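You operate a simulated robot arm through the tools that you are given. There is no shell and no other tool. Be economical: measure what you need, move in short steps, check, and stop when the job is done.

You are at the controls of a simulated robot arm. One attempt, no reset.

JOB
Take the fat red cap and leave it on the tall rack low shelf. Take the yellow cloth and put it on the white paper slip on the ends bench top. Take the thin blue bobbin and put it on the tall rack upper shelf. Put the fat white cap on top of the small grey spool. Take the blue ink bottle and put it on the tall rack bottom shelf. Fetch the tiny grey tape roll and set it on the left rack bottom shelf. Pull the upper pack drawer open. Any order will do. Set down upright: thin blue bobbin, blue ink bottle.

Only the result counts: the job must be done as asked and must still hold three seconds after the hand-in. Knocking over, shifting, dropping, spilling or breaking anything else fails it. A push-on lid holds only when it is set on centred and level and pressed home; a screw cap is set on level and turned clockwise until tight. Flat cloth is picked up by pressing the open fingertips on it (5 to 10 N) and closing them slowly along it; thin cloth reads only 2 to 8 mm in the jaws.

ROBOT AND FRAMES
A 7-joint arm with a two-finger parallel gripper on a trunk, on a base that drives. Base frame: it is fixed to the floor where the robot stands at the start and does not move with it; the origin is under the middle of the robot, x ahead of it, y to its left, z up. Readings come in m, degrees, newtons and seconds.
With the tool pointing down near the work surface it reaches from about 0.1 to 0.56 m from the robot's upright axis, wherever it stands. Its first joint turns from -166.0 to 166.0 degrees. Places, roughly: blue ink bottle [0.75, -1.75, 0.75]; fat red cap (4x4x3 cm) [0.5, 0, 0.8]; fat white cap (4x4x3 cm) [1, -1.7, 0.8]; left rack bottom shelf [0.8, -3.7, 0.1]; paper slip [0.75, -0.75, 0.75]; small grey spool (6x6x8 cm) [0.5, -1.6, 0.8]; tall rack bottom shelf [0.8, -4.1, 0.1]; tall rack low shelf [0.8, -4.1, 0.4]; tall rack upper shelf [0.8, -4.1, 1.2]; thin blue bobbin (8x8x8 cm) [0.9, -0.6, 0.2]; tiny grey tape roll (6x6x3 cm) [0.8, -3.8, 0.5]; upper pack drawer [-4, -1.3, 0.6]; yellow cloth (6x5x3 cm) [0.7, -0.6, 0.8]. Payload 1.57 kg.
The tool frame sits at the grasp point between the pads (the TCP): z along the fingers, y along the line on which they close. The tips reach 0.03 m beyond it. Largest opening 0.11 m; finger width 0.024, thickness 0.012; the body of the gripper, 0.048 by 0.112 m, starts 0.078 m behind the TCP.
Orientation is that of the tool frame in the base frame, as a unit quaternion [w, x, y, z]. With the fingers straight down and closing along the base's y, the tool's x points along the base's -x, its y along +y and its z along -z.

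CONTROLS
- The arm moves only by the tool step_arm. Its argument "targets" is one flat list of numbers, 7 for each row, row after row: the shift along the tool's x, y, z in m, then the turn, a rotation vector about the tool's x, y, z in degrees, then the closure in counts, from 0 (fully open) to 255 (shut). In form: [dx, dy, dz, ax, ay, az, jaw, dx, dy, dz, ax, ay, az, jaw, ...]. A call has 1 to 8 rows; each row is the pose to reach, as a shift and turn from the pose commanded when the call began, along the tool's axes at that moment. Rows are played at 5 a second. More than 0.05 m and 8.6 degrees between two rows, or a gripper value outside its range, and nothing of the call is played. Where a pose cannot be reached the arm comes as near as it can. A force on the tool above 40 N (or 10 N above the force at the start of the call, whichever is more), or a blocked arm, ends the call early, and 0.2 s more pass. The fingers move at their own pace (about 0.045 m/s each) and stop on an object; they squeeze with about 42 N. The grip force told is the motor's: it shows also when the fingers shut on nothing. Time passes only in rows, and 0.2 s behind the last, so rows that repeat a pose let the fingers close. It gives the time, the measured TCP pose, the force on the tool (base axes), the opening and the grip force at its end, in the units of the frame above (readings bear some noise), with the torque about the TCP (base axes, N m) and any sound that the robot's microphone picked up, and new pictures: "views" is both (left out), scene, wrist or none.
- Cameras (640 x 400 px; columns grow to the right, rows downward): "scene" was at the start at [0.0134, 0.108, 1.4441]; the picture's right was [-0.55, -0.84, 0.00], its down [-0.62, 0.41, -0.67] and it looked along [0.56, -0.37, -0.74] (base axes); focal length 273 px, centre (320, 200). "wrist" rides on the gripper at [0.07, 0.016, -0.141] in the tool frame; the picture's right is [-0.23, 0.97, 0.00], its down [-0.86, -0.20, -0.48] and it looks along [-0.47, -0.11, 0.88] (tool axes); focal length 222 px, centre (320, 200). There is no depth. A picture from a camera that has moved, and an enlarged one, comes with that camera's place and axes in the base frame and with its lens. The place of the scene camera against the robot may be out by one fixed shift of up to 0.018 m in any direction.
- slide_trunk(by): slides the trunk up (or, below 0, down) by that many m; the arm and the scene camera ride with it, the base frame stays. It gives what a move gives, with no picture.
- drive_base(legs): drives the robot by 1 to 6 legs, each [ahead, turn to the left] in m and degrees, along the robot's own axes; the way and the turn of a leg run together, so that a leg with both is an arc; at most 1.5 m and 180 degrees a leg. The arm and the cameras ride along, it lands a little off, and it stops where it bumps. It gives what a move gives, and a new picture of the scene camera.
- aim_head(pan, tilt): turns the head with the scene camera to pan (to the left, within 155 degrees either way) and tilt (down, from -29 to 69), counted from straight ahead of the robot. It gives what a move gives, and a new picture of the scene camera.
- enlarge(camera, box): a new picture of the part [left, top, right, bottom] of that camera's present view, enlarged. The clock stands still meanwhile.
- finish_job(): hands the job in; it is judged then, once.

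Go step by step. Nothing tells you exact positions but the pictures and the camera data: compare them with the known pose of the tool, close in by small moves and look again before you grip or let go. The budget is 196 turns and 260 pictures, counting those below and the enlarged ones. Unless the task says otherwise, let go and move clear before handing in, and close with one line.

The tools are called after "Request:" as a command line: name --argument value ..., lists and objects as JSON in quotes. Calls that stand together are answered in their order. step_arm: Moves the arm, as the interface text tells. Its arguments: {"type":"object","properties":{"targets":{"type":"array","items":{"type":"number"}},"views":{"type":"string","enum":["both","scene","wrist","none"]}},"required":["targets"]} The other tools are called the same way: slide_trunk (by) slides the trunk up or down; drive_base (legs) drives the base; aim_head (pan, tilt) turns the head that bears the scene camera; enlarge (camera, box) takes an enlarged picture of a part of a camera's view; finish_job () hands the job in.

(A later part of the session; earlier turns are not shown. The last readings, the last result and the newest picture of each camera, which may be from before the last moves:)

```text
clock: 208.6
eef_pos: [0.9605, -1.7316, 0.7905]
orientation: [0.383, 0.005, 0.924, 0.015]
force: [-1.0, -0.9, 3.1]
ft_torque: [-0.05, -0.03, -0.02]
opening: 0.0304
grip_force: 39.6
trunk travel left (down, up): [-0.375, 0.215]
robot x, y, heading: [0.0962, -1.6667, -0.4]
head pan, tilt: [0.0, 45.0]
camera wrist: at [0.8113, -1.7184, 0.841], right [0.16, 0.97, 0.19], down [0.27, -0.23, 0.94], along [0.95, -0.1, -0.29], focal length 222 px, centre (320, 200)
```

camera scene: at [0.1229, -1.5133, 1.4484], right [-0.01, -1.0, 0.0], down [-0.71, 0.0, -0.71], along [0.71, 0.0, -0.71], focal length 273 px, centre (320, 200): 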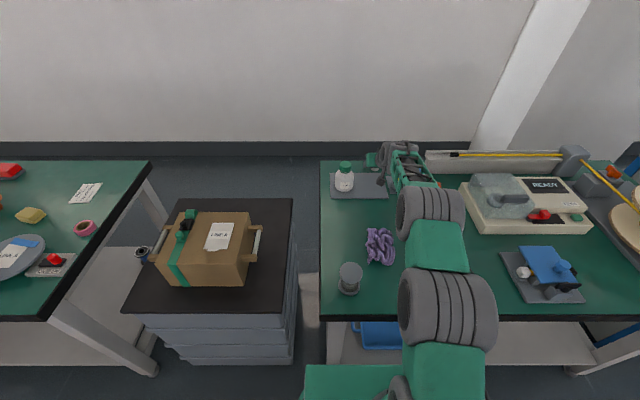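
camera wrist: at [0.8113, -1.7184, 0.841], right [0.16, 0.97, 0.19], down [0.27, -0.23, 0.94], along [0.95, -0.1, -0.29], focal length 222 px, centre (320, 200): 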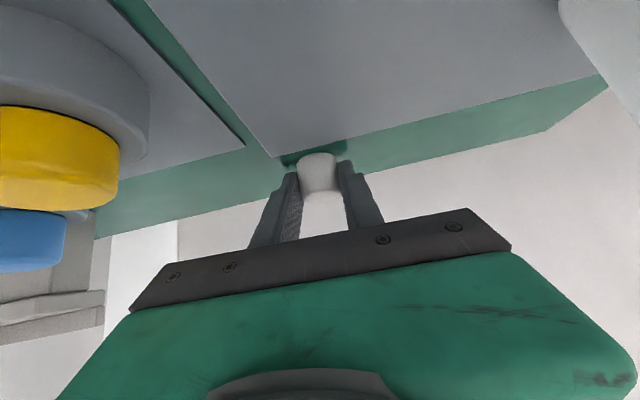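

Request:
step_arm --targets '[-0.004, 0, -0.004, 0, 0, 0, 255, -0.01, 0, -0.01, 0, 0, 0, 255, -0.025, 0, -0.025, 0, 0, 0, 255, -0.05, 0, -0.05, 0, 0, 0, 255, -0.08, 0, -0.08, 0, 0, 0, 255, -0.11, 0, -0.11, 0, 0, 0, 255]' --views "wrist"

```text
clock: 210.0
eef_pos: [0.9588, -1.7351, 0.9447]
orientation: [0.383, 0.005, 0.923, 0.015]
force: [-0.4, -0.2, -0.4]
ft_torque: [-0.02, 0.02, -0.01]
opening: 0.0305
grip_force: 40.0
trunk travel left (down, up): [-0.375, 0.215]
robot x, y, heading: [0.0979, -1.665, -0.5]
head pan, tilt: [0.0, 45.0]
camera wrist: at [0.8101, -1.7204, 0.9956], right [0.16, 0.97, 0.19], down [0.27, -0.23, 0.94], along [0.95, -0.1, -0.29], focal length 222 px, centre (320, 200)
```

wrist: 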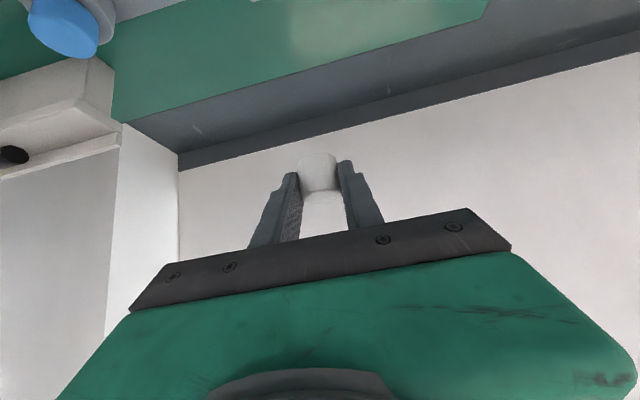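

Cap held. I back off 40 cm and bring the hand in front of the grey spool to measure it with the wrist camera.

Request:
drive_base --legs '[[-0.4, 0.5]]'

Request:
step_arm --targets '[0.023, 0.024, -0.023, 0, 0, 0, 255, 0.047, 0.048, -0.047, 0, 0, 0, 255, 0.07, 0.072, -0.07, 0, 0, 0, 255, 0.094, 0.096, -0.094, 0, 0, 0, 255, 0.118, 0.12, -0.118, 0, 0, 0, 255, 0.141, 0.145, -0.141, 0, 0, 0, 255]' --views "both"

```text
clock: 212.4
eef_pos: [0.5782, -1.7271, 0.9449]
orientation: [0.384, 0.001, 0.923, 0.016]
force: [0.1, 0.1, -1.0]
ft_torque: [0.02, 0.0, -0.01]
opening: 0.0304
grip_force: 40.2
trunk travel left (down, up): [-0.375, 0.215]
robot x, y, heading: [-0.2832, -1.6673, 0.3]
head pan, tilt: [0.0, 45.0]
camera scene: at [-0.258, -1.5123, 1.4482], right [0.0, -1.0, 0.0], down [-0.71, 0.0, -0.71], along [0.71, 0.0, -0.71], focal length 273 px, centre (320, 200)
```

scene: 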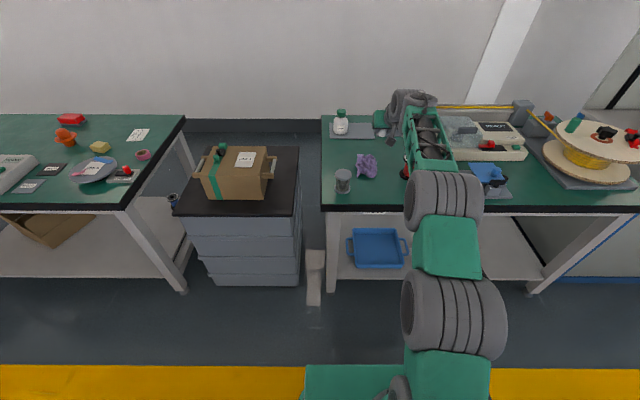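

```text
clock: 213.8
eef_pos: [0.3714, -1.583, 0.9486]
orientation: [0.383, 0.002, 0.924, 0.016]
force: [0.4, 1.1, -0.7]
ft_torque: [0.03, 0.0, 0.03]
opening: 0.0302
grip_force: 40.0
trunk travel left (down, up): [-0.375, 0.215]
robot x, y, heading: [-0.2835, -1.6626, -0.2]
head pan, tilt: [0.0, 45.0]
camera scene: at [-0.2579, -1.5124, 1.4482], right [0.0, -1.0, 0.0], down [-0.71, 0.0, -0.71], along [0.71, 0.0, -0.71], focal length 273 px, centre (320, 200)
camera wrist: at [0.2226, -1.5701, 0.9993], right [0.15, 0.97, 0.19], down [0.27, -0.23, 0.94], along [0.95, -0.09, -0.29], focal length 222 px, centre (320, 200)
```

scene: 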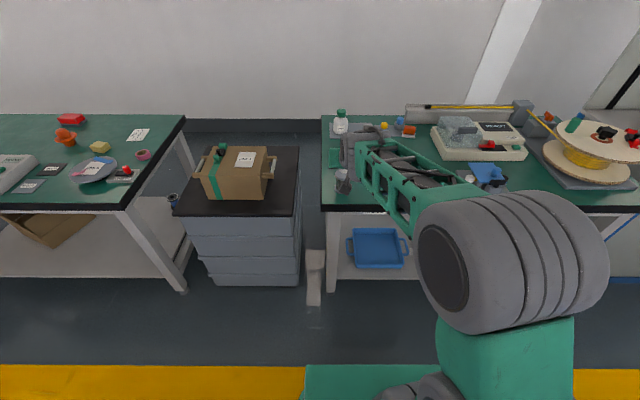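
wrist: 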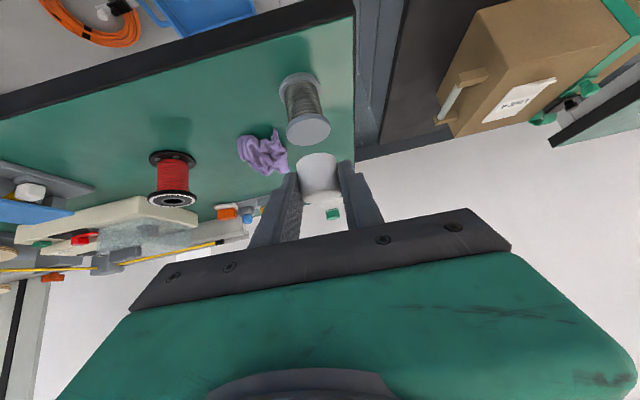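

Request:
enlarge --camera "wrist" --box '[250, 60, 400, 220]'

Request:
enlarge --camera "scene" --box '[315, 110, 395, 200]'

```text
2.50 times, centred on (325, 140) of wrist
camera zoom: at [0.2226, -1.5701, 0.9993], right [0.15, 0.97, 0.19], down [0.27, -0.23, 0.94], along [0.95, -0.09, -0.29], focal length 555 px, centre (308, 350)
```

zoom: 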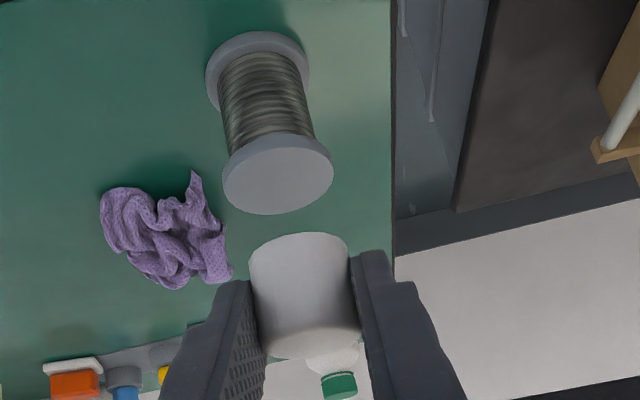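

```text
4.44 times, centred on (355, 155) of scene
camera zoom: at [-0.2579, -1.5124, 1.4482], right [0.0, -1.0, 0.0], down [-0.71, 0.0, -0.71], along [0.71, 0.0, -0.71], focal length 1214 px, centre (164, 400)
```

zoom: 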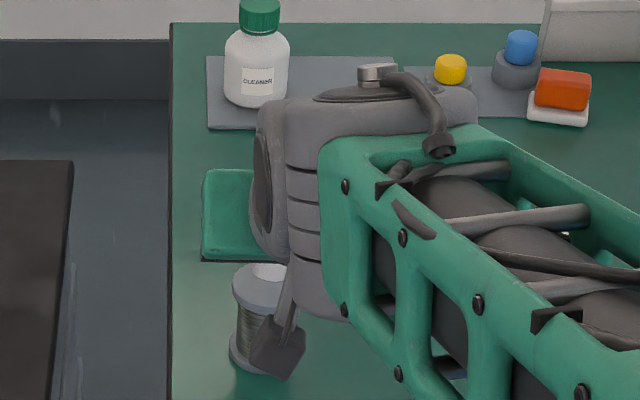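

The spool's top centre computes to about (0.463,-1.589), z≈0.83. I bring the cap to hover 3 cm above it.

Request:
step_arm --targets '[-0.02, -0.003, 0.025, 0, 0, 0, 255, -0.03, -0.006, 0.055, 0, 0, 0, 255, -0.0139, -0.006, 0.0888, 0, 0, 0, 255, -0.0139, -0.006, 0.0888, 0, 0, 0, 255]' --views "both"

Request:
enlarge --camera "wrist" --box '[250, 60, 400, 220]'

```text
clock: 214.8
eef_pos: [0.4492, -1.5837, 0.8959]
orientation: [0.383, 0.001, 0.924, 0.017]
force: [-0.3, 0.0, -1.0]
ft_torque: [0.01, 0.01, 0.0]
opening: 0.0303
grip_force: 39.7
trunk travel left (down, up): [-0.375, 0.215]
robot x, y, heading: [-0.2867, -1.6657, 0.2]
head pan, tilt: [0.0, 45.0]
camera scene: at [-0.2578, -1.5122, 1.4482], right [0.0, -1.0, 0.0], down [-0.71, 0.0, -0.71], along [0.71, 0.0, -0.71], focal length 273 px, centre (320, 200)
camera wrist: at [0.3007, -1.5706, 0.9466], right [0.15, 0.97, 0.19], down [0.27, -0.23, 0.94], along [0.95, -0.09, -0.29], focal length 222 px, centre (320, 200)
```

scene: 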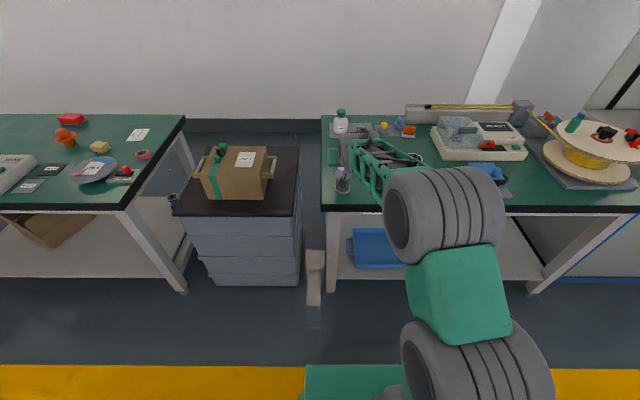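
wrist: 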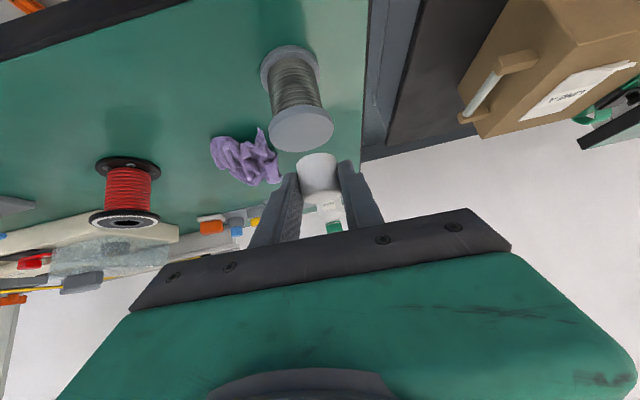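

```text
2.50 times, centred on (325, 140) of wrist
camera zoom: at [0.3007, -1.5706, 0.9466], right [0.15, 0.97, 0.19], down [0.27, -0.23, 0.94], along [0.95, -0.09, -0.29], focal length 555 px, centre (308, 350)
```

zoom: 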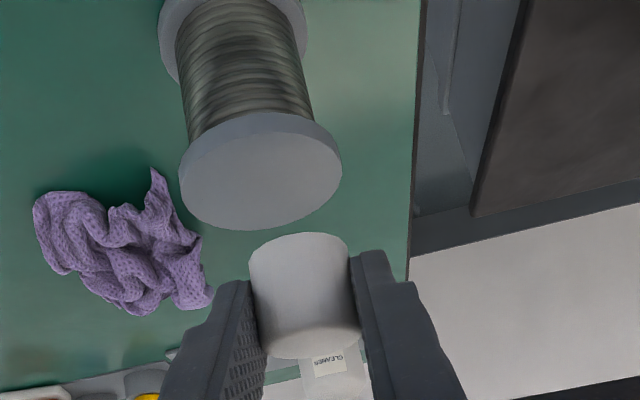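

Refined: spool top at (0.471,-1.590,0.825). I lower to just above it.

Request:
step_arm --targets '[-0.002, -0.006, 0.002, 0, 0, 0, 255, 0.009, -0.007, 0.013, 0, 0, 0, 255, 0.016, -0.007, 0.02, 0, 0, 0, 255, 0.016, -0.007, 0.02, 0, 0, 0, 255]' --views "wrist"

Request:
enlarge --camera "wrist" --box '[250, 60, 400, 220]'

```text
clock: 215.8
eef_pos: [0.4538, -1.5929, 0.8699]
orientation: [0.384, 0.001, 0.923, 0.017]
force: [-0.2, -0.4, -0.3]
ft_torque: [0.02, -0.03, 0.01]
opening: 0.0304
grip_force: 39.7
trunk travel left (down, up): [-0.375, 0.215]
robot x, y, heading: [-0.2822, -1.6653, 0.2]
head pan, tilt: [0.0, 45.0]
camera wrist: at [0.3042, -1.5804, 0.9214], right [0.15, 0.97, 0.19], down [0.27, -0.23, 0.94], along [0.95, -0.09, -0.29], focal length 222 px, centre (320, 200)
```

wrist: 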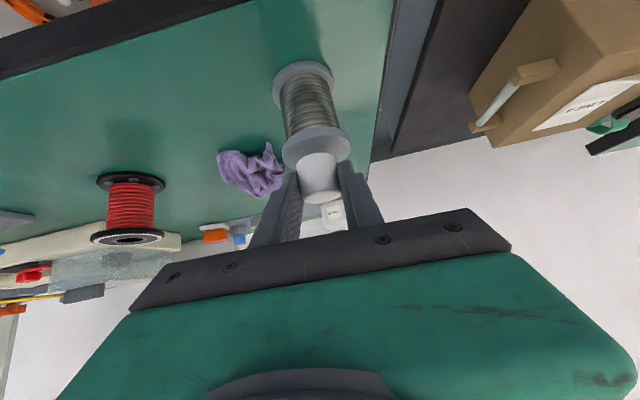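

```text
2.50 times, centred on (325, 140) of wrist
camera zoom: at [0.3042, -1.5804, 0.9214], right [0.15, 0.97, 0.19], down [0.27, -0.23, 0.94], along [0.95, -0.09, -0.29], focal length 555 px, centre (308, 350)
```

zoom: 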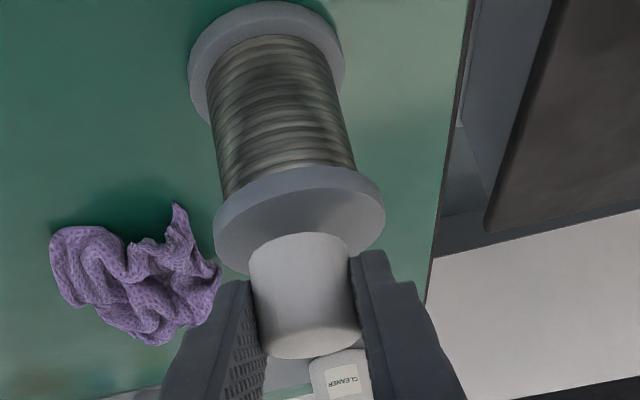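

Nicely centred. I lower gently until contact.

Request:
step_arm --targets '[0.0028, 0, 0.0028, 0, 0, 0, 255, 0.0046, 0, 0.0046, 0, 0, 0, 255]' --views "none"

Request:
step_arm --targets '[0.0014, 0, 0.0014, 0, 0, 0, 255, 0.0014, 0, 0.0014, 0, 0, 0, 255]' --views "none"

```text
clock: 216.4
eef_pos: [0.453, -1.5924, 0.8651]
orientation: [0.384, 0.001, 0.923, 0.017]
force: [-0.1, 0.6, -0.4]
ft_torque: [0.0, 0.01, -0.02]
opening: 0.0302
grip_force: 38.8
trunk travel left (down, up): [-0.375, 0.215]
robot x, y, heading: [-0.2869, -1.66, 0.1]
head pan, tilt: [0.0, 45.0]
```

```text
clock: 217.0
eef_pos: [0.4524, -1.5938, 0.8623]
orientation: [0.383, 0.002, 0.923, 0.016]
force: [0.3, 0.8, 0.8]
ft_torque: [-0.03, 0.0, 0.02]
opening: 0.0306
grip_force: 40.2
trunk travel left (down, up): [-0.375, 0.215]
robot x, y, heading: [-0.2869, -1.6605, 0.2]
head pan, tilt: [0.0, 45.0]
```

Request:
step_arm --targets '[0.0011, 0, 0.0011, 0, 0, 0, 255, 0.0011, 0, 0.0011, 0, 0, 0, 255]' --views "none"

Request:
step_arm --targets '[0.0011, 0, 0.0011, 0, 0, 0, 255, 0.0011, 0, 0.0011, 0, 0, 0, 255]' --views "none"

```text
clock: 217.6
eef_pos: [0.4529, -1.5942, 0.8624]
orientation: [0.385, 0.002, 0.923, 0.017]
force: [-1.0, -0.4, 5.0]
ft_torque: [-0.11, -0.04, 0.01]
opening: 0.0305
grip_force: 39.9
trunk travel left (down, up): [-0.375, 0.215]
robot x, y, heading: [-0.2862, -1.6654, 0.3]
head pan, tilt: [0.0, 45.0]
```

```text
clock: 218.2
eef_pos: [0.4534, -1.5949, 0.8615]
orientation: [0.385, 0.002, 0.923, 0.017]
force: [-3.0, -0.4, 12.2]
ft_torque: [-0.23, -0.08, -0.04]
opening: 0.0306
grip_force: 39.4
trunk travel left (down, up): [-0.375, 0.215]
robot x, y, heading: [-0.2873, -1.6641, 0.1]
head pan, tilt: [0.0, 45.0]
```

Contact. Relieve slightly and open.

Request:
step_arm --targets '[-0.0012, 0, -0.0012, 0, 0, 0, 255, -0.0014, 0, -0.0014, 0, 0, 0, 170, -0.0014, 0, -0.0014, 0, 0, 0, 140, -0.0014, 0, -0.0014, 0, 0, 0, 110, -0.0014, 0, -0.0014, 0, 0, 0, 80]' --views "wrist"

```text
clock: 219.4
eef_pos: [0.4522, -1.595, 0.862]
orientation: [0.383, 0.002, 0.924, 0.017]
force: [-1.2, -1.2, 8.9]
ft_torque: [-0.36, -0.14, 0.0]
opening: 0.0764
grip_force: 0.5
trunk travel left (down, up): [-0.375, 0.215]
robot x, y, heading: [-0.2835, -1.6649, -0.1]
head pan, tilt: [0.0, 45.0]
camera wrist: at [0.3034, -1.5814, 0.9119], right [0.15, 0.97, 0.19], down [0.27, -0.23, 0.94], along [0.95, -0.09, -0.29], focal length 222 px, centre (320, 200)
```

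wrist: 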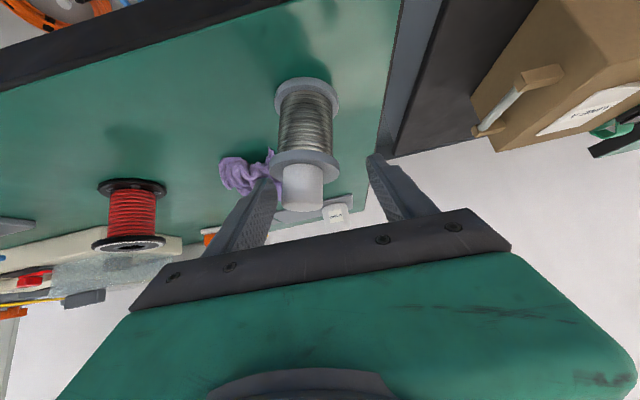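

The cap sits on the spool. I lift the hand straight up and away.

Request:
step_arm --targets '[-0.004, 0, -0.004, 0, 0, 0, 80, -0.012, 0, -0.012, 0, 0, 0, 80, -0.03, 0, -0.03, 0, 0, 0, 60, -0.06, 0, -0.06, 0, 0, 0, 30, -0.06, 0, -0.1, 0, 0, 0, 0]' --views "wrist"

Request:
enlarge --camera "wrist" --box '[240, 60, 390, 220]'

```text
clock: 220.6
eef_pos: [0.4264, -1.5976, 0.9701]
orientation: [0.383, 0.001, 0.924, 0.017]
force: [-0.2, 0.4, 0.0]
ft_torque: [0.04, -0.01, 0.0]
opening: 0.1101
grip_force: 0.0
trunk travel left (down, up): [-0.375, 0.215]
robot x, y, heading: [-0.2881, -1.6631, 0.1]
head pan, tilt: [0.0, 45.0]
camera wrist: at [0.2775, -1.5849, 1.0216], right [0.15, 0.97, 0.19], down [0.27, -0.23, 0.94], along [0.95, -0.09, -0.29], focal length 222 px, centre (320, 200)
```

wrist: 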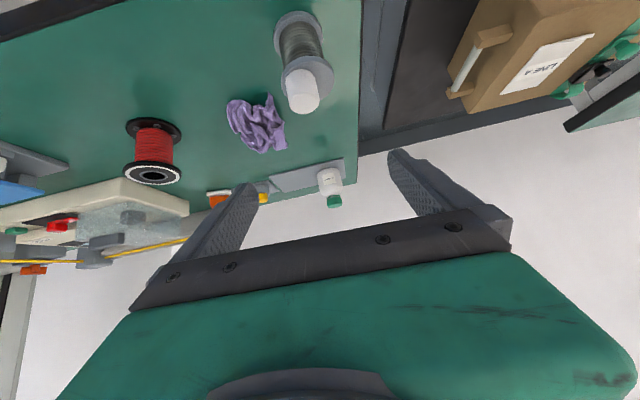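

```text
2.50 times, centred on (315, 140) of wrist
camera zoom: at [0.2775, -1.5849, 1.0216], right [0.15, 0.97, 0.19], down [0.27, -0.23, 0.94], along [0.95, -0.09, -0.29], focal length 555 px, centre (332, 350)
```

zoom: 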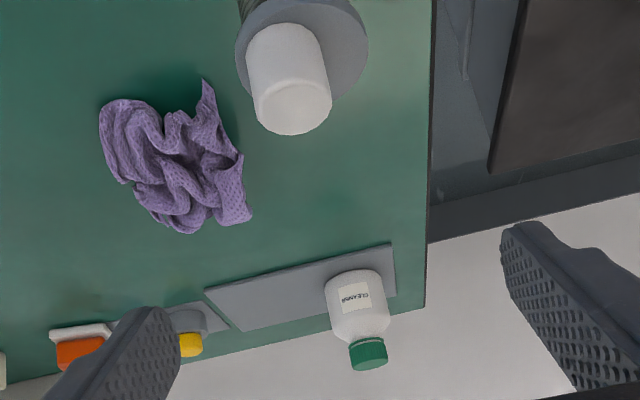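

The white cap rests fully on the spool's top. Now to bench 1 for the cloth and the bobbin.

Request:
drive_base --legs '[[0, 90], [1.05, 0], [0, -90]]'

Request:
aim_head --pan -15 --tilt 35

```text
clock: 233.5
eef_pos: [0.467, -0.5598, 0.971]
orientation: [0.384, 0.006, 0.923, 0.015]
force: [-0.9, 0.2, 0.5]
ft_torque: [0.0, 0.04, 0.0]
opening: 0.1099
grip_force: 0.0
trunk travel left (down, up): [-0.375, 0.215]
robot x, y, heading: [-0.2472, -0.6197, -0.4]
head pan, tilt: [0.0, 45.0]
camera scene: at [-0.2162, -0.4678, 1.4482], right [-0.01, -1.0, 0.0], down [-0.71, 0.01, -0.71], along [0.71, -0.01, -0.71], focal length 273 px, centre (320, 200)
```

scene: 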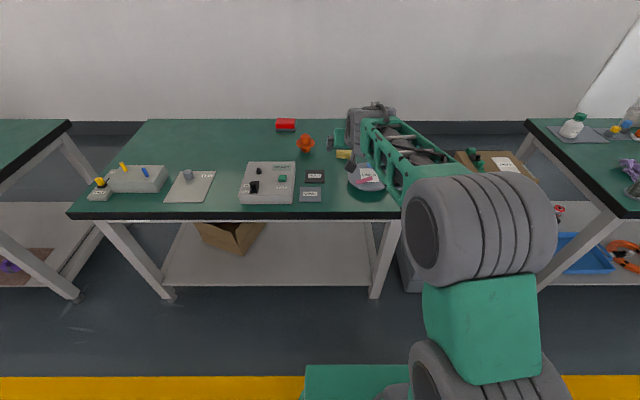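

```text
clock: 234.2
eef_pos: [0.4674, -0.5602, 0.971]
orientation: [0.384, 0.007, 0.923, 0.014]
force: [-0.2, -0.6, -0.4]
ft_torque: [0.0, 0.01, -0.02]
opening: 0.1097
grip_force: 0.1
trunk travel left (down, up): [-0.375, 0.215]
robot x, y, heading: [-0.2422, -0.6209, -0.4]
head pan, tilt: [-15.0, 35.0]
camera scene: at [-0.2126, -0.4905, 1.463], right [-0.27, -0.96, 0.0], down [-0.55, 0.15, -0.82], along [0.79, -0.22, -0.57], focal length 273 px, centre (320, 200)
```

scene: 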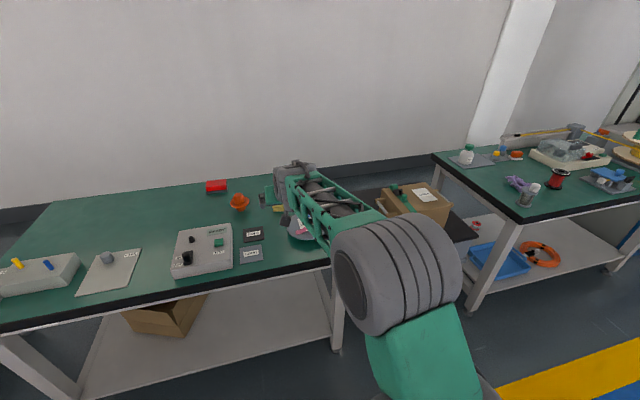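

Request:
drive_base --legs '[[0.33, 0.4]]'

Request:
step_arm --targets '[0.035, 0, -0.035, 0, 0, 0, 0, 0.07, 0, -0.07, 0, 5, 0, 0, 0.09, -0.03, -0.09, 0, 13, 0, 0, 0.1, -0.05, -0.1, 0, 20, 0, 0]' --views "both"

```text
clock: 236.4
eef_pos: [0.7963, -0.555, 0.972]
orientation: [0.384, 0.003, 0.923, 0.016]
force: [-0.3, -0.5, -0.2]
ft_torque: [-0.01, 0.0, 0.05]
opening: 0.1101
grip_force: 0.0
trunk travel left (down, up): [-0.375, 0.215]
robot x, y, heading: [0.0828, -0.6205, 0.1]
head pan, tilt: [-15.0, 35.0]
camera scene: at [0.1151, -0.4918, 1.463], right [-0.26, -0.97, 0.0], down [-0.55, 0.15, -0.82], along [0.79, -0.21, -0.57], focal length 273 px, centre (320, 200)
```

scene: 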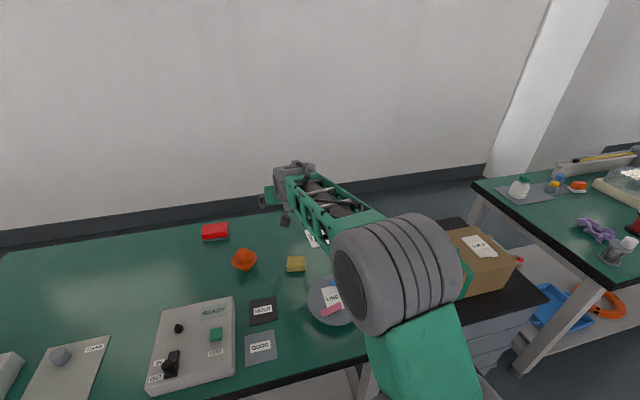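

```text
clock: 237.4
eef_pos: [0.6555, -0.6058, 0.9681]
orientation: [0.216, 0.0, 0.976, 0.016]
force: [0.1, 1.4, 0.5]
ft_torque: [0.01, 0.02, 0.0]
opening: 0.1102
grip_force: 0.0
trunk travel left (down, up): [-0.375, 0.215]
robot x, y, heading: [0.0822, -0.621, 0.0]
head pan, tilt: [-15.0, 35.0]
camera scene: at [0.1153, -0.4919, 1.463], right [-0.26, -0.97, 0.0], down [-0.55, 0.15, -0.82], along [0.79, -0.21, -0.57], focal length 273 px, centre (320, 200)
camera wrist: at [0.5342, -0.5945, 1.0672], right [0.2, 0.97, 0.13], down [0.58, -0.22, 0.79], along [0.79, -0.08, -0.6], focal length 222 px, centre (320, 200)
```

scene: 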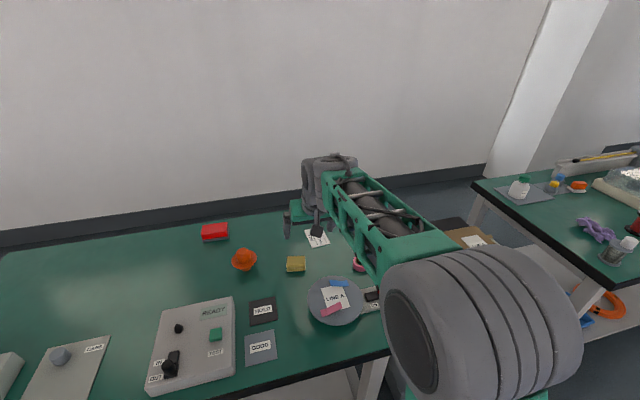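
wrist: 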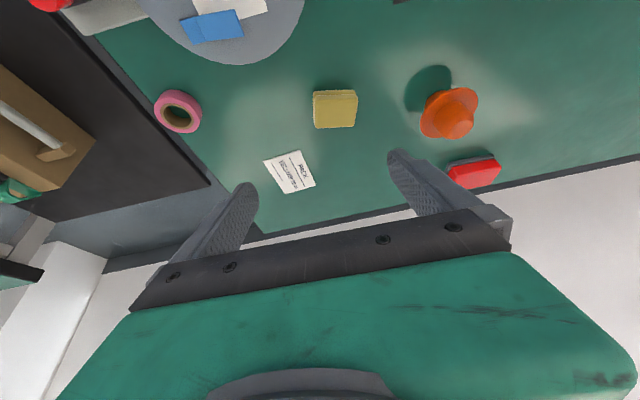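

Request:
enlarge --camera "wrist" --box '[240, 70, 380, 210]'

Request:
enlarge --camera "scene" --box '[220, 215, 380, 315]'

```text
2.86 times, centred on (310, 140) of wrist
camera zoom: at [0.5342, -0.5945, 1.0672], right [0.2, 0.97, 0.13], down [0.58, -0.22, 0.79], along [0.79, -0.08, -0.6], focal length 635 px, centre (349, 371)
```

zoom: 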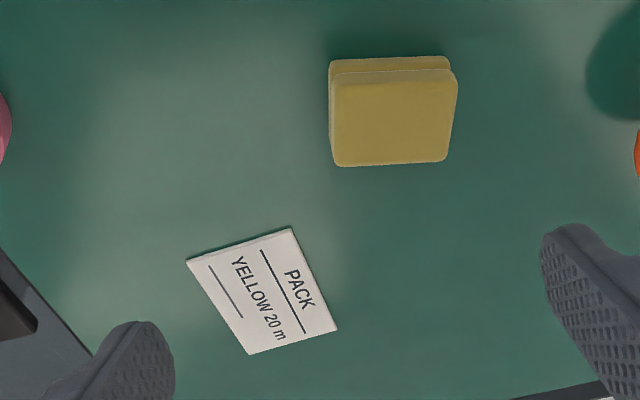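

```text
4.00 times, centred on (300, 265) of scene
camera zoom: at [0.1153, -0.4919, 1.463], right [-0.26, -0.97, 0.0], down [-0.55, 0.15, -0.82], along [0.79, -0.21, -0.57], focal length 1092 px, centre (400, -60)
```

zoom: 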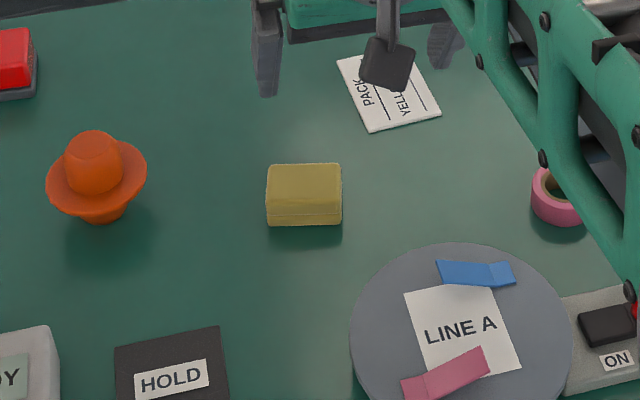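

The cloth is a folded yellow block at about (0.722,-0.570), its long side turned ~13°; the slip is at (0.833,-0.675). I align above the cloth.

Request:
step_arm --targets '[-0.004, 0.012, 0.035, 2, 0, 4, 0, -0.008, 0.024, 0.07, 4, 0, 8, 0, -0.0137, 0.038, 0.105, 5.5, 0, 11.8, 0, -0.0137, 0.038, 0.105, 5.5, 0, 11.8, 0]' --views "wrist"

Request:
enlarge --camera "wrist" --box '[220, 80, 420, 220]'

```text
clock: 238.4
eef_pos: [0.7098, -0.5645, 0.8805]
orientation: [0.213, 0.111, 0.971, -0.008]
force: [0.0, 0.2, -0.5]
ft_torque: [0.01, 0.01, 0.04]
opening: 0.1102
grip_force: 0.0
trunk travel left (down, up): [-0.375, 0.215]
robot x, y, heading: [0.082, -0.6185, -0.1]
head pan, tilt: [-15.0, 35.0]
camera wrist: at [0.5944, -0.5256, 0.9791], right [0.41, 0.9, 0.12], down [0.51, -0.34, 0.79], along [0.75, -0.26, -0.61], focal length 222 px, centre (320, 200)
```

wrist: 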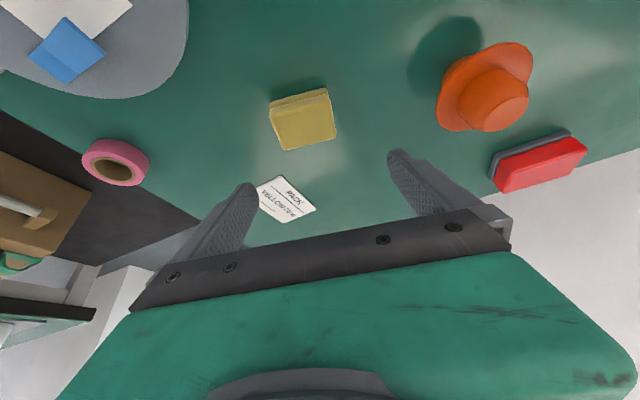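

```text
2.86 times, centred on (320, 150) of wrist
camera zoom: at [0.5944, -0.5256, 0.9791], right [0.41, 0.9, 0.12], down [0.51, -0.34, 0.79], along [0.75, -0.26, -0.61], focal length 635 px, centre (320, 343)
```

zoom: 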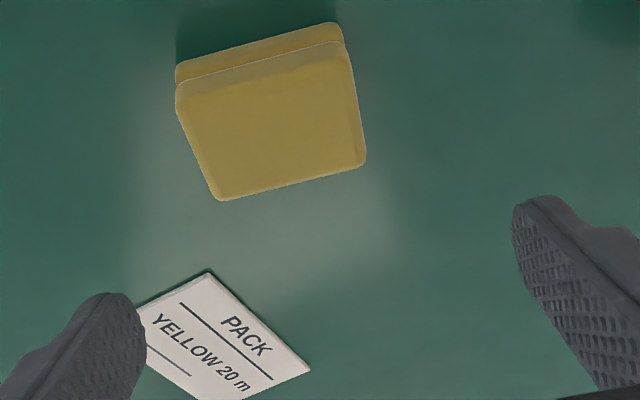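

Request:
step_arm --targets '[0.01, -0.0066, 0.025, 0, 0, 0, 0, 0.022, -0.0066, 0.052, 0, 0, 0, 0, 0.032, -0.0066, 0.0745, 0, 0, 0, 0, 0.034, -0.0066, 0.079, 0, 0, 0, 0]' --views "wrist"

```text
clock: 239.4
eef_pos: [0.7118, -0.5701, 0.7951]
orientation: [0.214, 0.111, 0.97, -0.008]
force: [0.0, 0.1, 0.2]
ft_torque: [-0.03, 0.01, 0.0]
opening: 0.1101
grip_force: 0.1
trunk travel left (down, up): [-0.375, 0.215]
robot x, y, heading: [0.0835, -0.6216, -0.0]
head pan, tilt: [-15.0, 35.0]
camera wrist: at [0.5966, -0.5312, 0.8939], right [0.41, 0.9, 0.13], down [0.51, -0.34, 0.79], along [0.75, -0.26, -0.61], focal length 222 px, centre (320, 200)
```

wrist: 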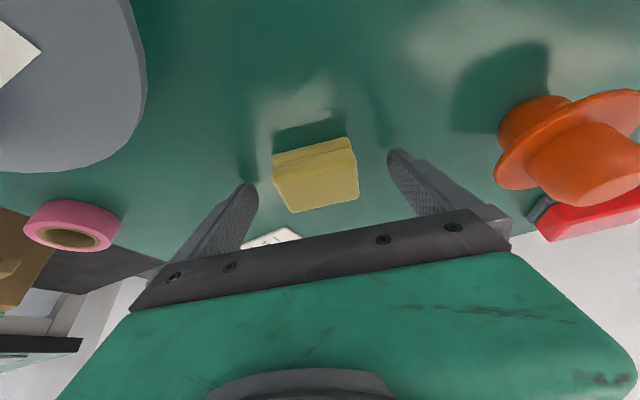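

Request:
step_arm --targets '[0, 0, 0, 0, 0, 0, 70, 0, 0, 0, 0, 0, 0, 120, 0, 0, 0, 0, 0, 0, 170, 0, 0, 0, 0, 0, 0, 220, 0, 0, 0, 0, 0, 0, 255, 0, 0, 0, 0, 0, 0, 255, 0, 0, 0, 0, 0, 0, 255]' --views "wrist"

Request:
step_arm --targets '[-0.004, 0, -0.009, 0, 0, 0, 255, -0.008, 0, -0.018, 0, 0, 0, 255, -0.015, 0, -0.035, 0, 0, 0, 255, -0.02, 0, -0.06, 0, 0, 0, 255]' --views "wrist"

```text
clock: 241.0
eef_pos: [0.7129, -0.5712, 0.7946]
orientation: [0.215, 0.11, 0.97, -0.008]
force: [0.8, -0.3, 1.3]
ft_torque: [-0.06, 0.03, -0.04]
opening: 0.0589
grip_force: 41.7
trunk travel left (down, up): [-0.375, 0.215]
robot x, y, heading: [0.0806, -0.6186, 0.0]
head pan, tilt: [-15.0, 35.0]
camera wrist: at [0.5964, -0.5313, 0.8944], right [0.41, 0.9, 0.13], down [0.51, -0.34, 0.79], along [0.75, -0.26, -0.61], focal length 222 px, centre (320, 200)
```

wrist: 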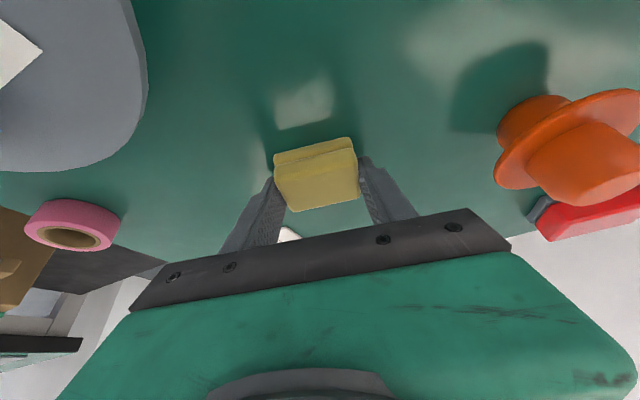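

```text
clock: 242.0
eef_pos: [0.7028, -0.5715, 0.8583]
orientation: [0.214, 0.109, 0.971, -0.008]
force: [-0.4, -0.2, 0.2]
ft_torque: [-0.01, -0.02, 0.0]
opening: 0.0588
grip_force: 42.0
trunk travel left (down, up): [-0.375, 0.215]
robot x, y, heading: [0.083, -0.6203, 0.1]
head pan, tilt: [-15.0, 35.0]
camera wrist: at [0.5871, -0.5328, 0.9582], right [0.41, 0.9, 0.13], down [0.52, -0.34, 0.79], along [0.75, -0.26, -0.61], focal length 222 px, centre (320, 200)
```

wrist: 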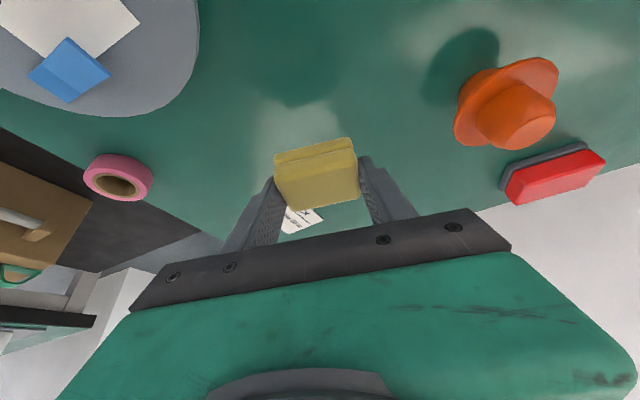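

Cloth held. I carry it over the slip and hover.

Request:
step_arm --targets '[-0.031, -0.018, 0.01, 0, 0, 0, 255, -0.062, -0.036, 0.03, 0, 0, 0, 255, -0.092, -0.054, 0.054, 0, 0, 0, 255, -0.1228, -0.0719, 0.0772, 0, 0, 0, 255, -0.1228, -0.0719, 0.0772, 0, 0, 0, 255]' --views "both"

Request:
enlarge --camera "wrist" --box '[220, 80, 420, 220]'

```text
clock: 243.2
eef_pos: [0.8298, -0.6717, 0.8368]
orientation: [0.214, 0.11, 0.971, -0.009]
force: [0.1, -0.3, -0.8]
ft_torque: [0.02, 0.0, 0.01]
opening: 0.0585
grip_force: 42.0
trunk travel left (down, up): [-0.375, 0.215]
robot x, y, heading: [0.0782, -0.6195, -0.1]
head pan, tilt: [-15.0, 35.0]
camera scene: at [0.1156, -0.492, 1.463], right [-0.26, -0.97, 0.0], down [-0.55, 0.15, -0.82], along [0.79, -0.21, -0.57], focal length 273 px, centre (320, 200)
camera wrist: at [0.7142, -0.6321, 0.9362], right [0.41, 0.9, 0.13], down [0.52, -0.34, 0.79], along [0.75, -0.26, -0.61], focal length 222 px, centre (320, 200)
```

scene: 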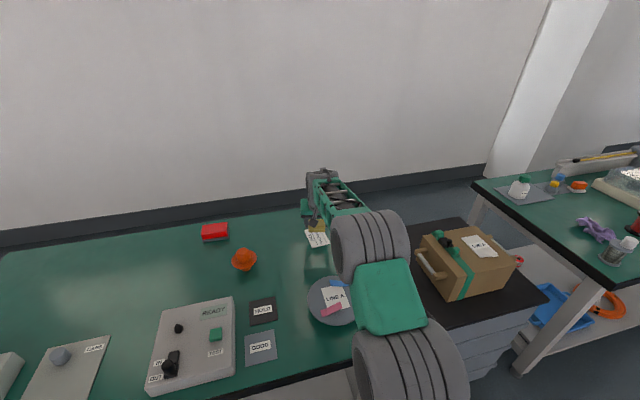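
wrist: 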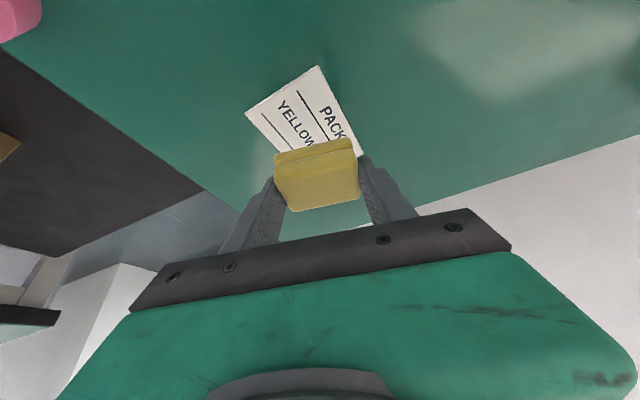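

```text
2.86 times, centred on (320, 150) of wrist
camera zoom: at [0.7142, -0.6321, 0.9362], right [0.41, 0.9, 0.13], down [0.52, -0.34, 0.79], along [0.75, -0.26, -0.61], focal length 635 px, centre (320, 343)
```

zoom: 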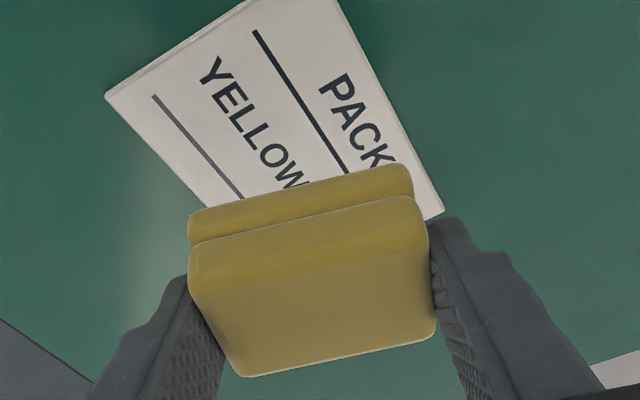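

Request:
step_arm --targets '[0.006, -0.004, 0.012, 0, 0, 0, 255, 0.012, -0.006, 0.024, 0, 0, 0, 255, 0.0166, -0.006, 0.0342, 0, 0, 0, 255, 0.0172, -0.006, 0.0355, 0, 0, 0, 255]' --views "wrist"

```text
clock: 244.2
eef_pos: [0.8279, -0.6757, 0.7974]
orientation: [0.214, 0.11, 0.971, -0.008]
force: [-1.1, -1.7, 1.8]
ft_torque: [-0.09, 0.03, -0.02]
opening: 0.0587
grip_force: 42.3
trunk travel left (down, up): [-0.375, 0.215]
robot x, y, heading: [0.0819, -0.6187, -0.0]
head pan, tilt: [-15.0, 35.0]
camera wrist: at [0.7127, -0.6375, 0.8973], right [0.41, 0.9, 0.13], down [0.51, -0.34, 0.79], along [0.75, -0.26, -0.61], focal length 222 px, centre (320, 200)
```

wrist: 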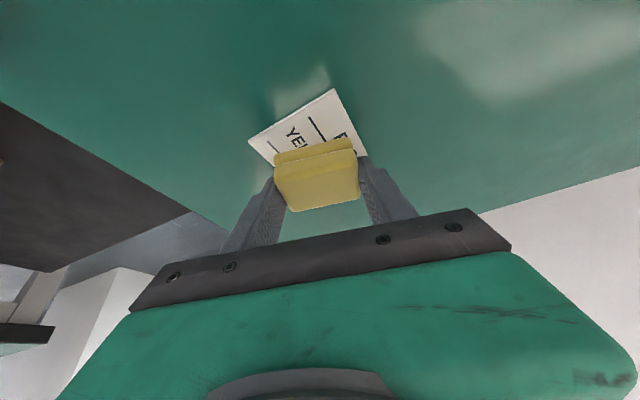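

Request:
enlarge --camera "scene" --box '[280, 200, 360, 260]'

Request:
enlarge --camera "wrist" --box '[220, 70, 400, 220]'

```text
6.67 times, centred on (320, 230) of scene
camera zoom: at [0.115, -0.4919, 1.4631], right [-0.26, -0.97, 0.0], down [-0.55, 0.15, -0.82], along [0.79, -0.21, -0.57], focal length 1820 px, centre (320, 0)
```

zoom: 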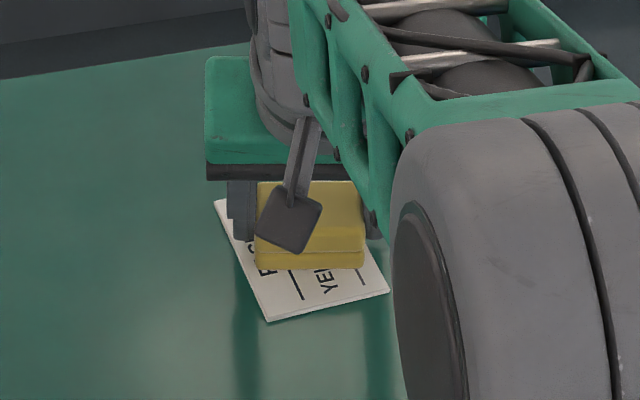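

```text
2.67 times, centred on (310, 145) of wrist
camera zoom: at [0.7127, -0.6375, 0.8973], right [0.41, 0.9, 0.13], down [0.51, -0.34, 0.79], along [0.75, -0.26, -0.61], focal length 592 px, centre (347, 347)
```

zoom: 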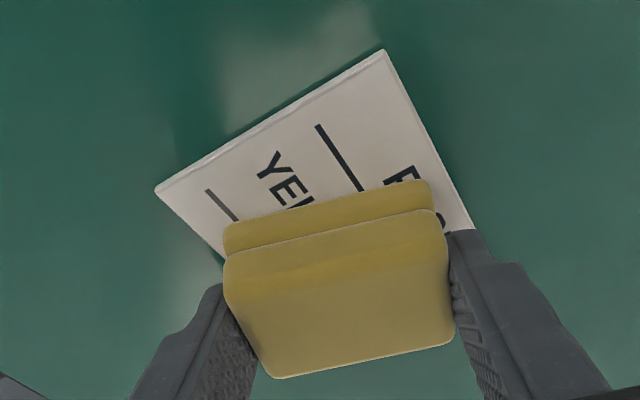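

The cloth is ~1 cm too far back on the slip. I lift slightly, shift it back toward me, and set down.

Request:
step_arm --targets '[-0.002, 0, -0.005, 0, 0, 0, 255, 0.0085, 0, -0.01, 0, 0, 0, 255, 0.011, 0, -0.005, 0, 0, 0, 255, 0.0117, 0, -0.0035, 0, 0, 0, 255, 0.0117, 0, -0.0035, 0, 0, 0, 255]' --views "none"

Request:
enlarge --camera "scene" --box '[280, 200, 360, 260]'

```text
clock: 245.4
eef_pos: [0.818, -0.6726, 0.7972]
orientation: [0.216, 0.11, 0.97, -0.008]
force: [1.0, -0.6, 7.9]
ft_torque: [-0.25, 0.03, 0.03]
opening: 0.0588
grip_force: 41.9
trunk travel left (down, up): [-0.375, 0.215]
robot x, y, heading: [0.0829, -0.6207, -0.3]
head pan, tilt: [-15.0, 35.0]
```

```text
6.67 times, centred on (320, 230) of scene
camera zoom: at [0.1145, -0.4918, 1.4631], right [-0.26, -0.97, 0.0], down [-0.55, 0.15, -0.82], along [0.79, -0.21, -0.57], focal length 1820 px, centre (320, 0)
```

zoom: 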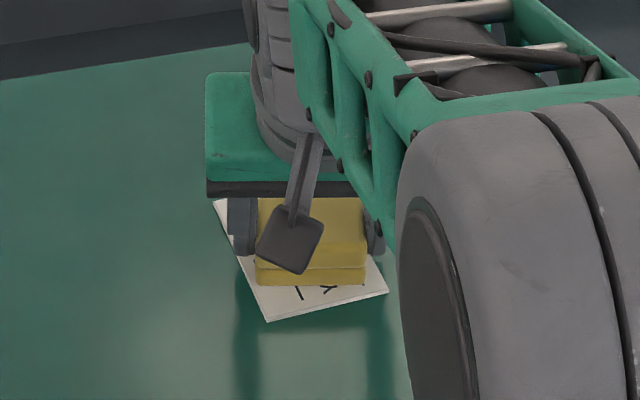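

Well centred now. Release and rise.

Request:
step_arm --targets '[-0.001, 0, -0.002, 0, 0, 0, 180, -0.001, 0, -0.002, 0, 0, 0, 90, -0.001, 0, -0.002, 0, 0, 0, 60, -0.012, 0, -0.025, 0, 0, 0, 50, -0.03, 0, -0.06, 0, 0, 0, 30, -0.045, 0, -0.1, 0, 0, 0, 0, -0.055, 0, -0.13, 0, 0, 0, 0]' --views "wrist"

Request:
enlarge --camera "scene" --box '[280, 200, 360, 260]'

```text
clock: 247.0
eef_pos: [0.812, -0.6768, 0.9386]
orientation: [0.214, 0.11, 0.971, -0.008]
force: [-0.3, 0.4, 0.4]
ft_torque: [-0.01, 0.0, -0.04]
opening: 0.11
grip_force: 0.0
trunk travel left (down, up): [-0.375, 0.215]
robot x, y, heading: [0.0849, -0.6179, -0.0]
head pan, tilt: [-15.0, 35.0]
camera wrist: at [0.6955, -0.6378, 1.0383], right [0.41, 0.9, 0.13], down [0.51, -0.34, 0.79], along [0.75, -0.26, -0.61], focal length 222 px, centre (320, 200)
```

wrist: 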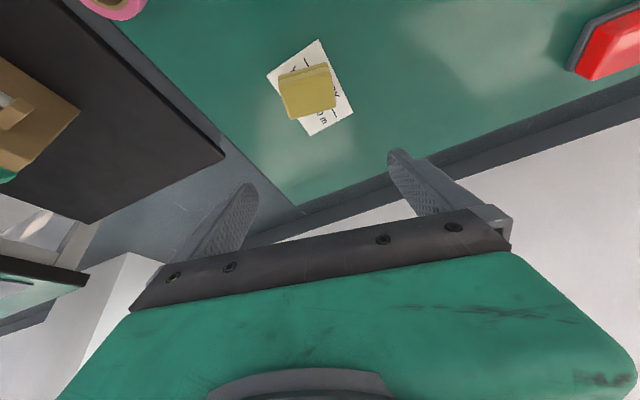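

```text
6.67 times, centred on (320, 230) of scene
camera zoom: at [0.1151, -0.4918, 1.463], right [-0.26, -0.97, 0.0], down [-0.55, 0.15, -0.82], along [0.79, -0.21, -0.57], focal length 1820 px, centre (320, 0)
```

zoom: 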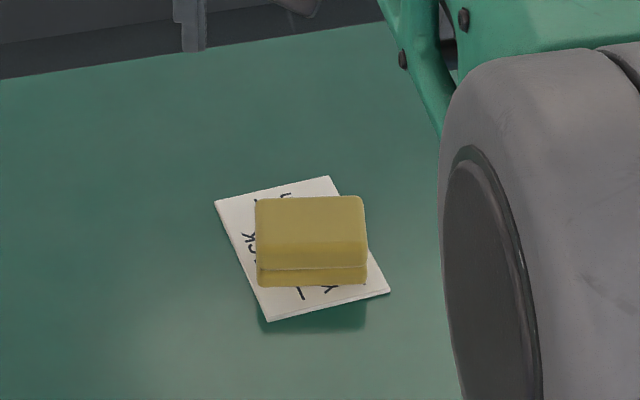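

The cloth sits on the slip. Now the bobbin, which is low under/behind bench 1's right end: I back off, lower the trunk and look underneath.

Request:
drive_base --legs '[[-0.55, 0]]'

Request:
slide_trunk --by -0.37

Request:
step_arm --targets '[0, 0, 0, -2.7, 0, -6, 0, 0, 0, 0, -5.5, 0, -11.8, 0]' --views "none"

Request:
step_arm --targets '[0, 0, 0, 0, -8, 0, 0, 0, 0, 0, 0, -16, 0, 0, 0, 0, 0.02, 0, -24, 0, 0, 0.02, 0, 0.05, 0, -32, 0, 0, 0.04, 0, 0.08, 0, -38, 0, 0]' --views "both"

```text
clock: 250.3
eef_pos: [0.2392, -0.6735, 0.9388]
orientation: [0.214, 0.107, 0.971, -0.007]
force: [-0.2, 0.7, -0.2]
ft_torque: [0.0, 0.01, 0.0]
opening: 0.1101
grip_force: 0.1
trunk travel left (down, up): [-0.375, 0.215]
robot x, y, heading: [-0.4903, -0.6235, 0.3]
head pan, tilt: [-15.0, 35.0]
camera scene: at [-0.4583, -0.4932, 1.463], right [-0.25, -0.97, 0.0], down [-0.55, 0.15, -0.82], along [0.79, -0.21, -0.57], focal length 273 px, centre (320, 200)
```

scene: 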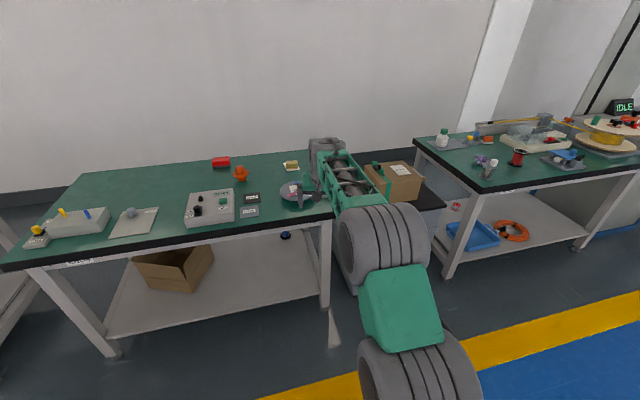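

```text
clock: 253.9
eef_pos: [0.239, -0.6734, 0.5684]
orientation: [0.214, 0.108, 0.971, -0.008]
force: [0.2, -0.4, -0.4]
ft_torque: [-0.02, 0.01, 0.0]
opening: 0.1099
grip_force: 0.1
trunk travel left (down, up): [-0.005, 0.585]
robot x, y, heading: [-0.4893, -0.6203, 0.5]
head pan, tilt: [-15.0, 35.0]
```

```text
clock: 254.5
eef_pos: [0.2389, -0.6744, 0.5686]
orientation: [0.218, -0.003, 0.976, 0.017]
force: [0.4, 0.2, 0.0]
ft_torque: [0.0, 0.01, -0.01]
opening: 0.1098
grip_force: 0.0
trunk travel left (down, up): [-0.005, 0.585]
robot x, y, heading: [-0.49, -0.6199, 0.3]
head pan, tilt: [-15.0, 35.0]
```

```text
clock: 255.7
eef_pos: [0.2379, -0.6695, 0.4811]
orientation: [0.524, 0.002, 0.851, 0.017]
force: [0.1, 0.0, -0.8]
ft_torque: [-0.03, 0.03, 0.04]
opening: 0.11
grip_force: 0.0
trunk travel left (down, up): [-0.005, 0.585]
robot x, y, heading: [-0.4954, -0.6224, -0.0]
head pan, tilt: [-15.0, 35.0]
camera scene: at [-0.4586, -0.4932, 1.0931], right [-0.25, -0.97, 0.0], down [-0.55, 0.15, -0.82], along [0.79, -0.21, -0.57], focal length 273 px, centre (320, 200)
camera wrist: at [0.0801, -0.6554, 0.483], right [0.09, 0.97, 0.23], down [-0.04, -0.23, 0.97], along [1.0, -0.1, 0.02], focal length 222 px, centre (320, 200)
```

scene: 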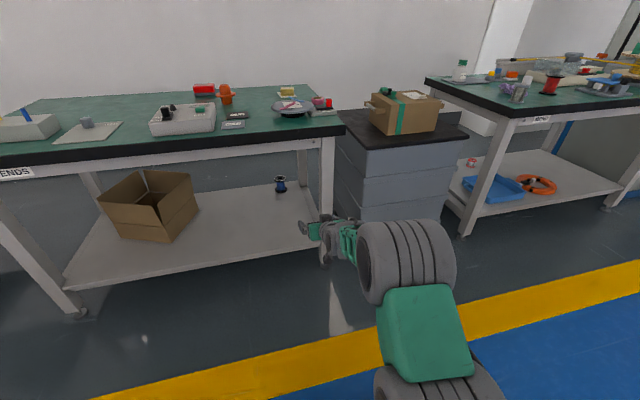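
wrist: 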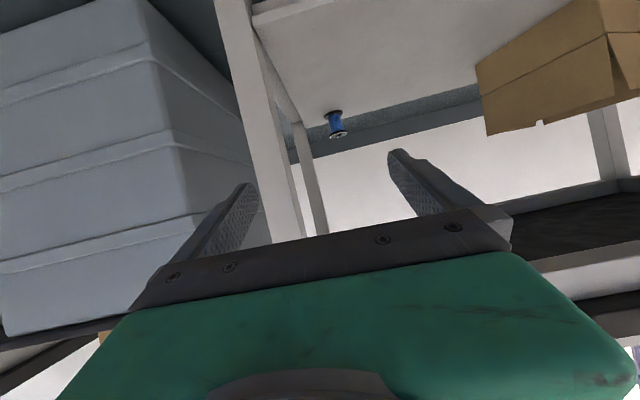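

Request:
enlarge --camera "wrist" --box '[220, 60, 440, 200]'

Request:
enlarge --camera "scene" --box '[200, 120, 360, 260]'

```text
2.86 times, centred on (330, 130) of wrist
camera zoom: at [0.0801, -0.6554, 0.483], right [0.09, 0.97, 0.23], down [-0.04, -0.23, 0.97], along [1.0, -0.1, 0.02], focal length 635 px, centre (291, 400)
```

zoom: 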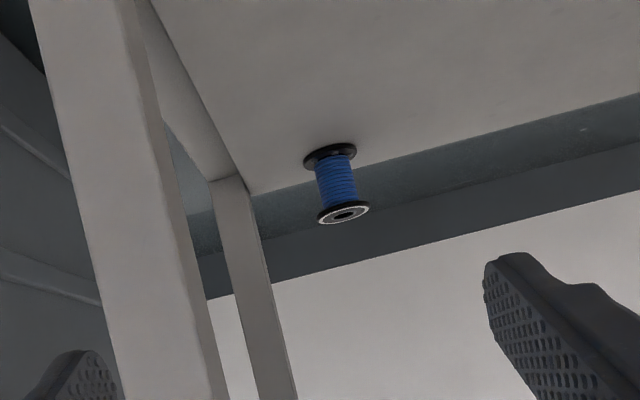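

```text
2.86 times, centred on (280, 190) of scene
camera zoom: at [-0.4586, -0.4932, 1.0931], right [-0.25, -0.97, 0.0], down [-0.55, 0.15, -0.82], along [0.79, -0.21, -0.57], focal length 780 px, centre (434, 229)
```

zoom: 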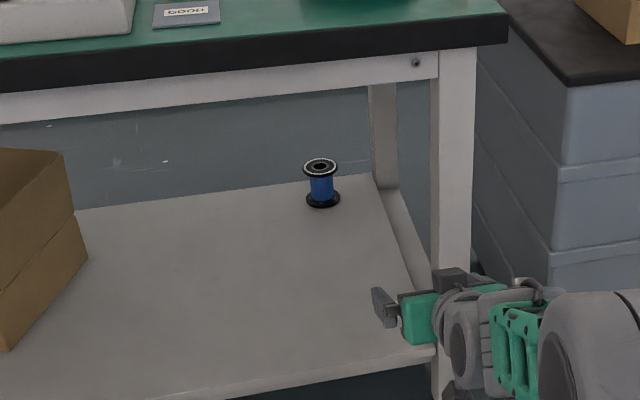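

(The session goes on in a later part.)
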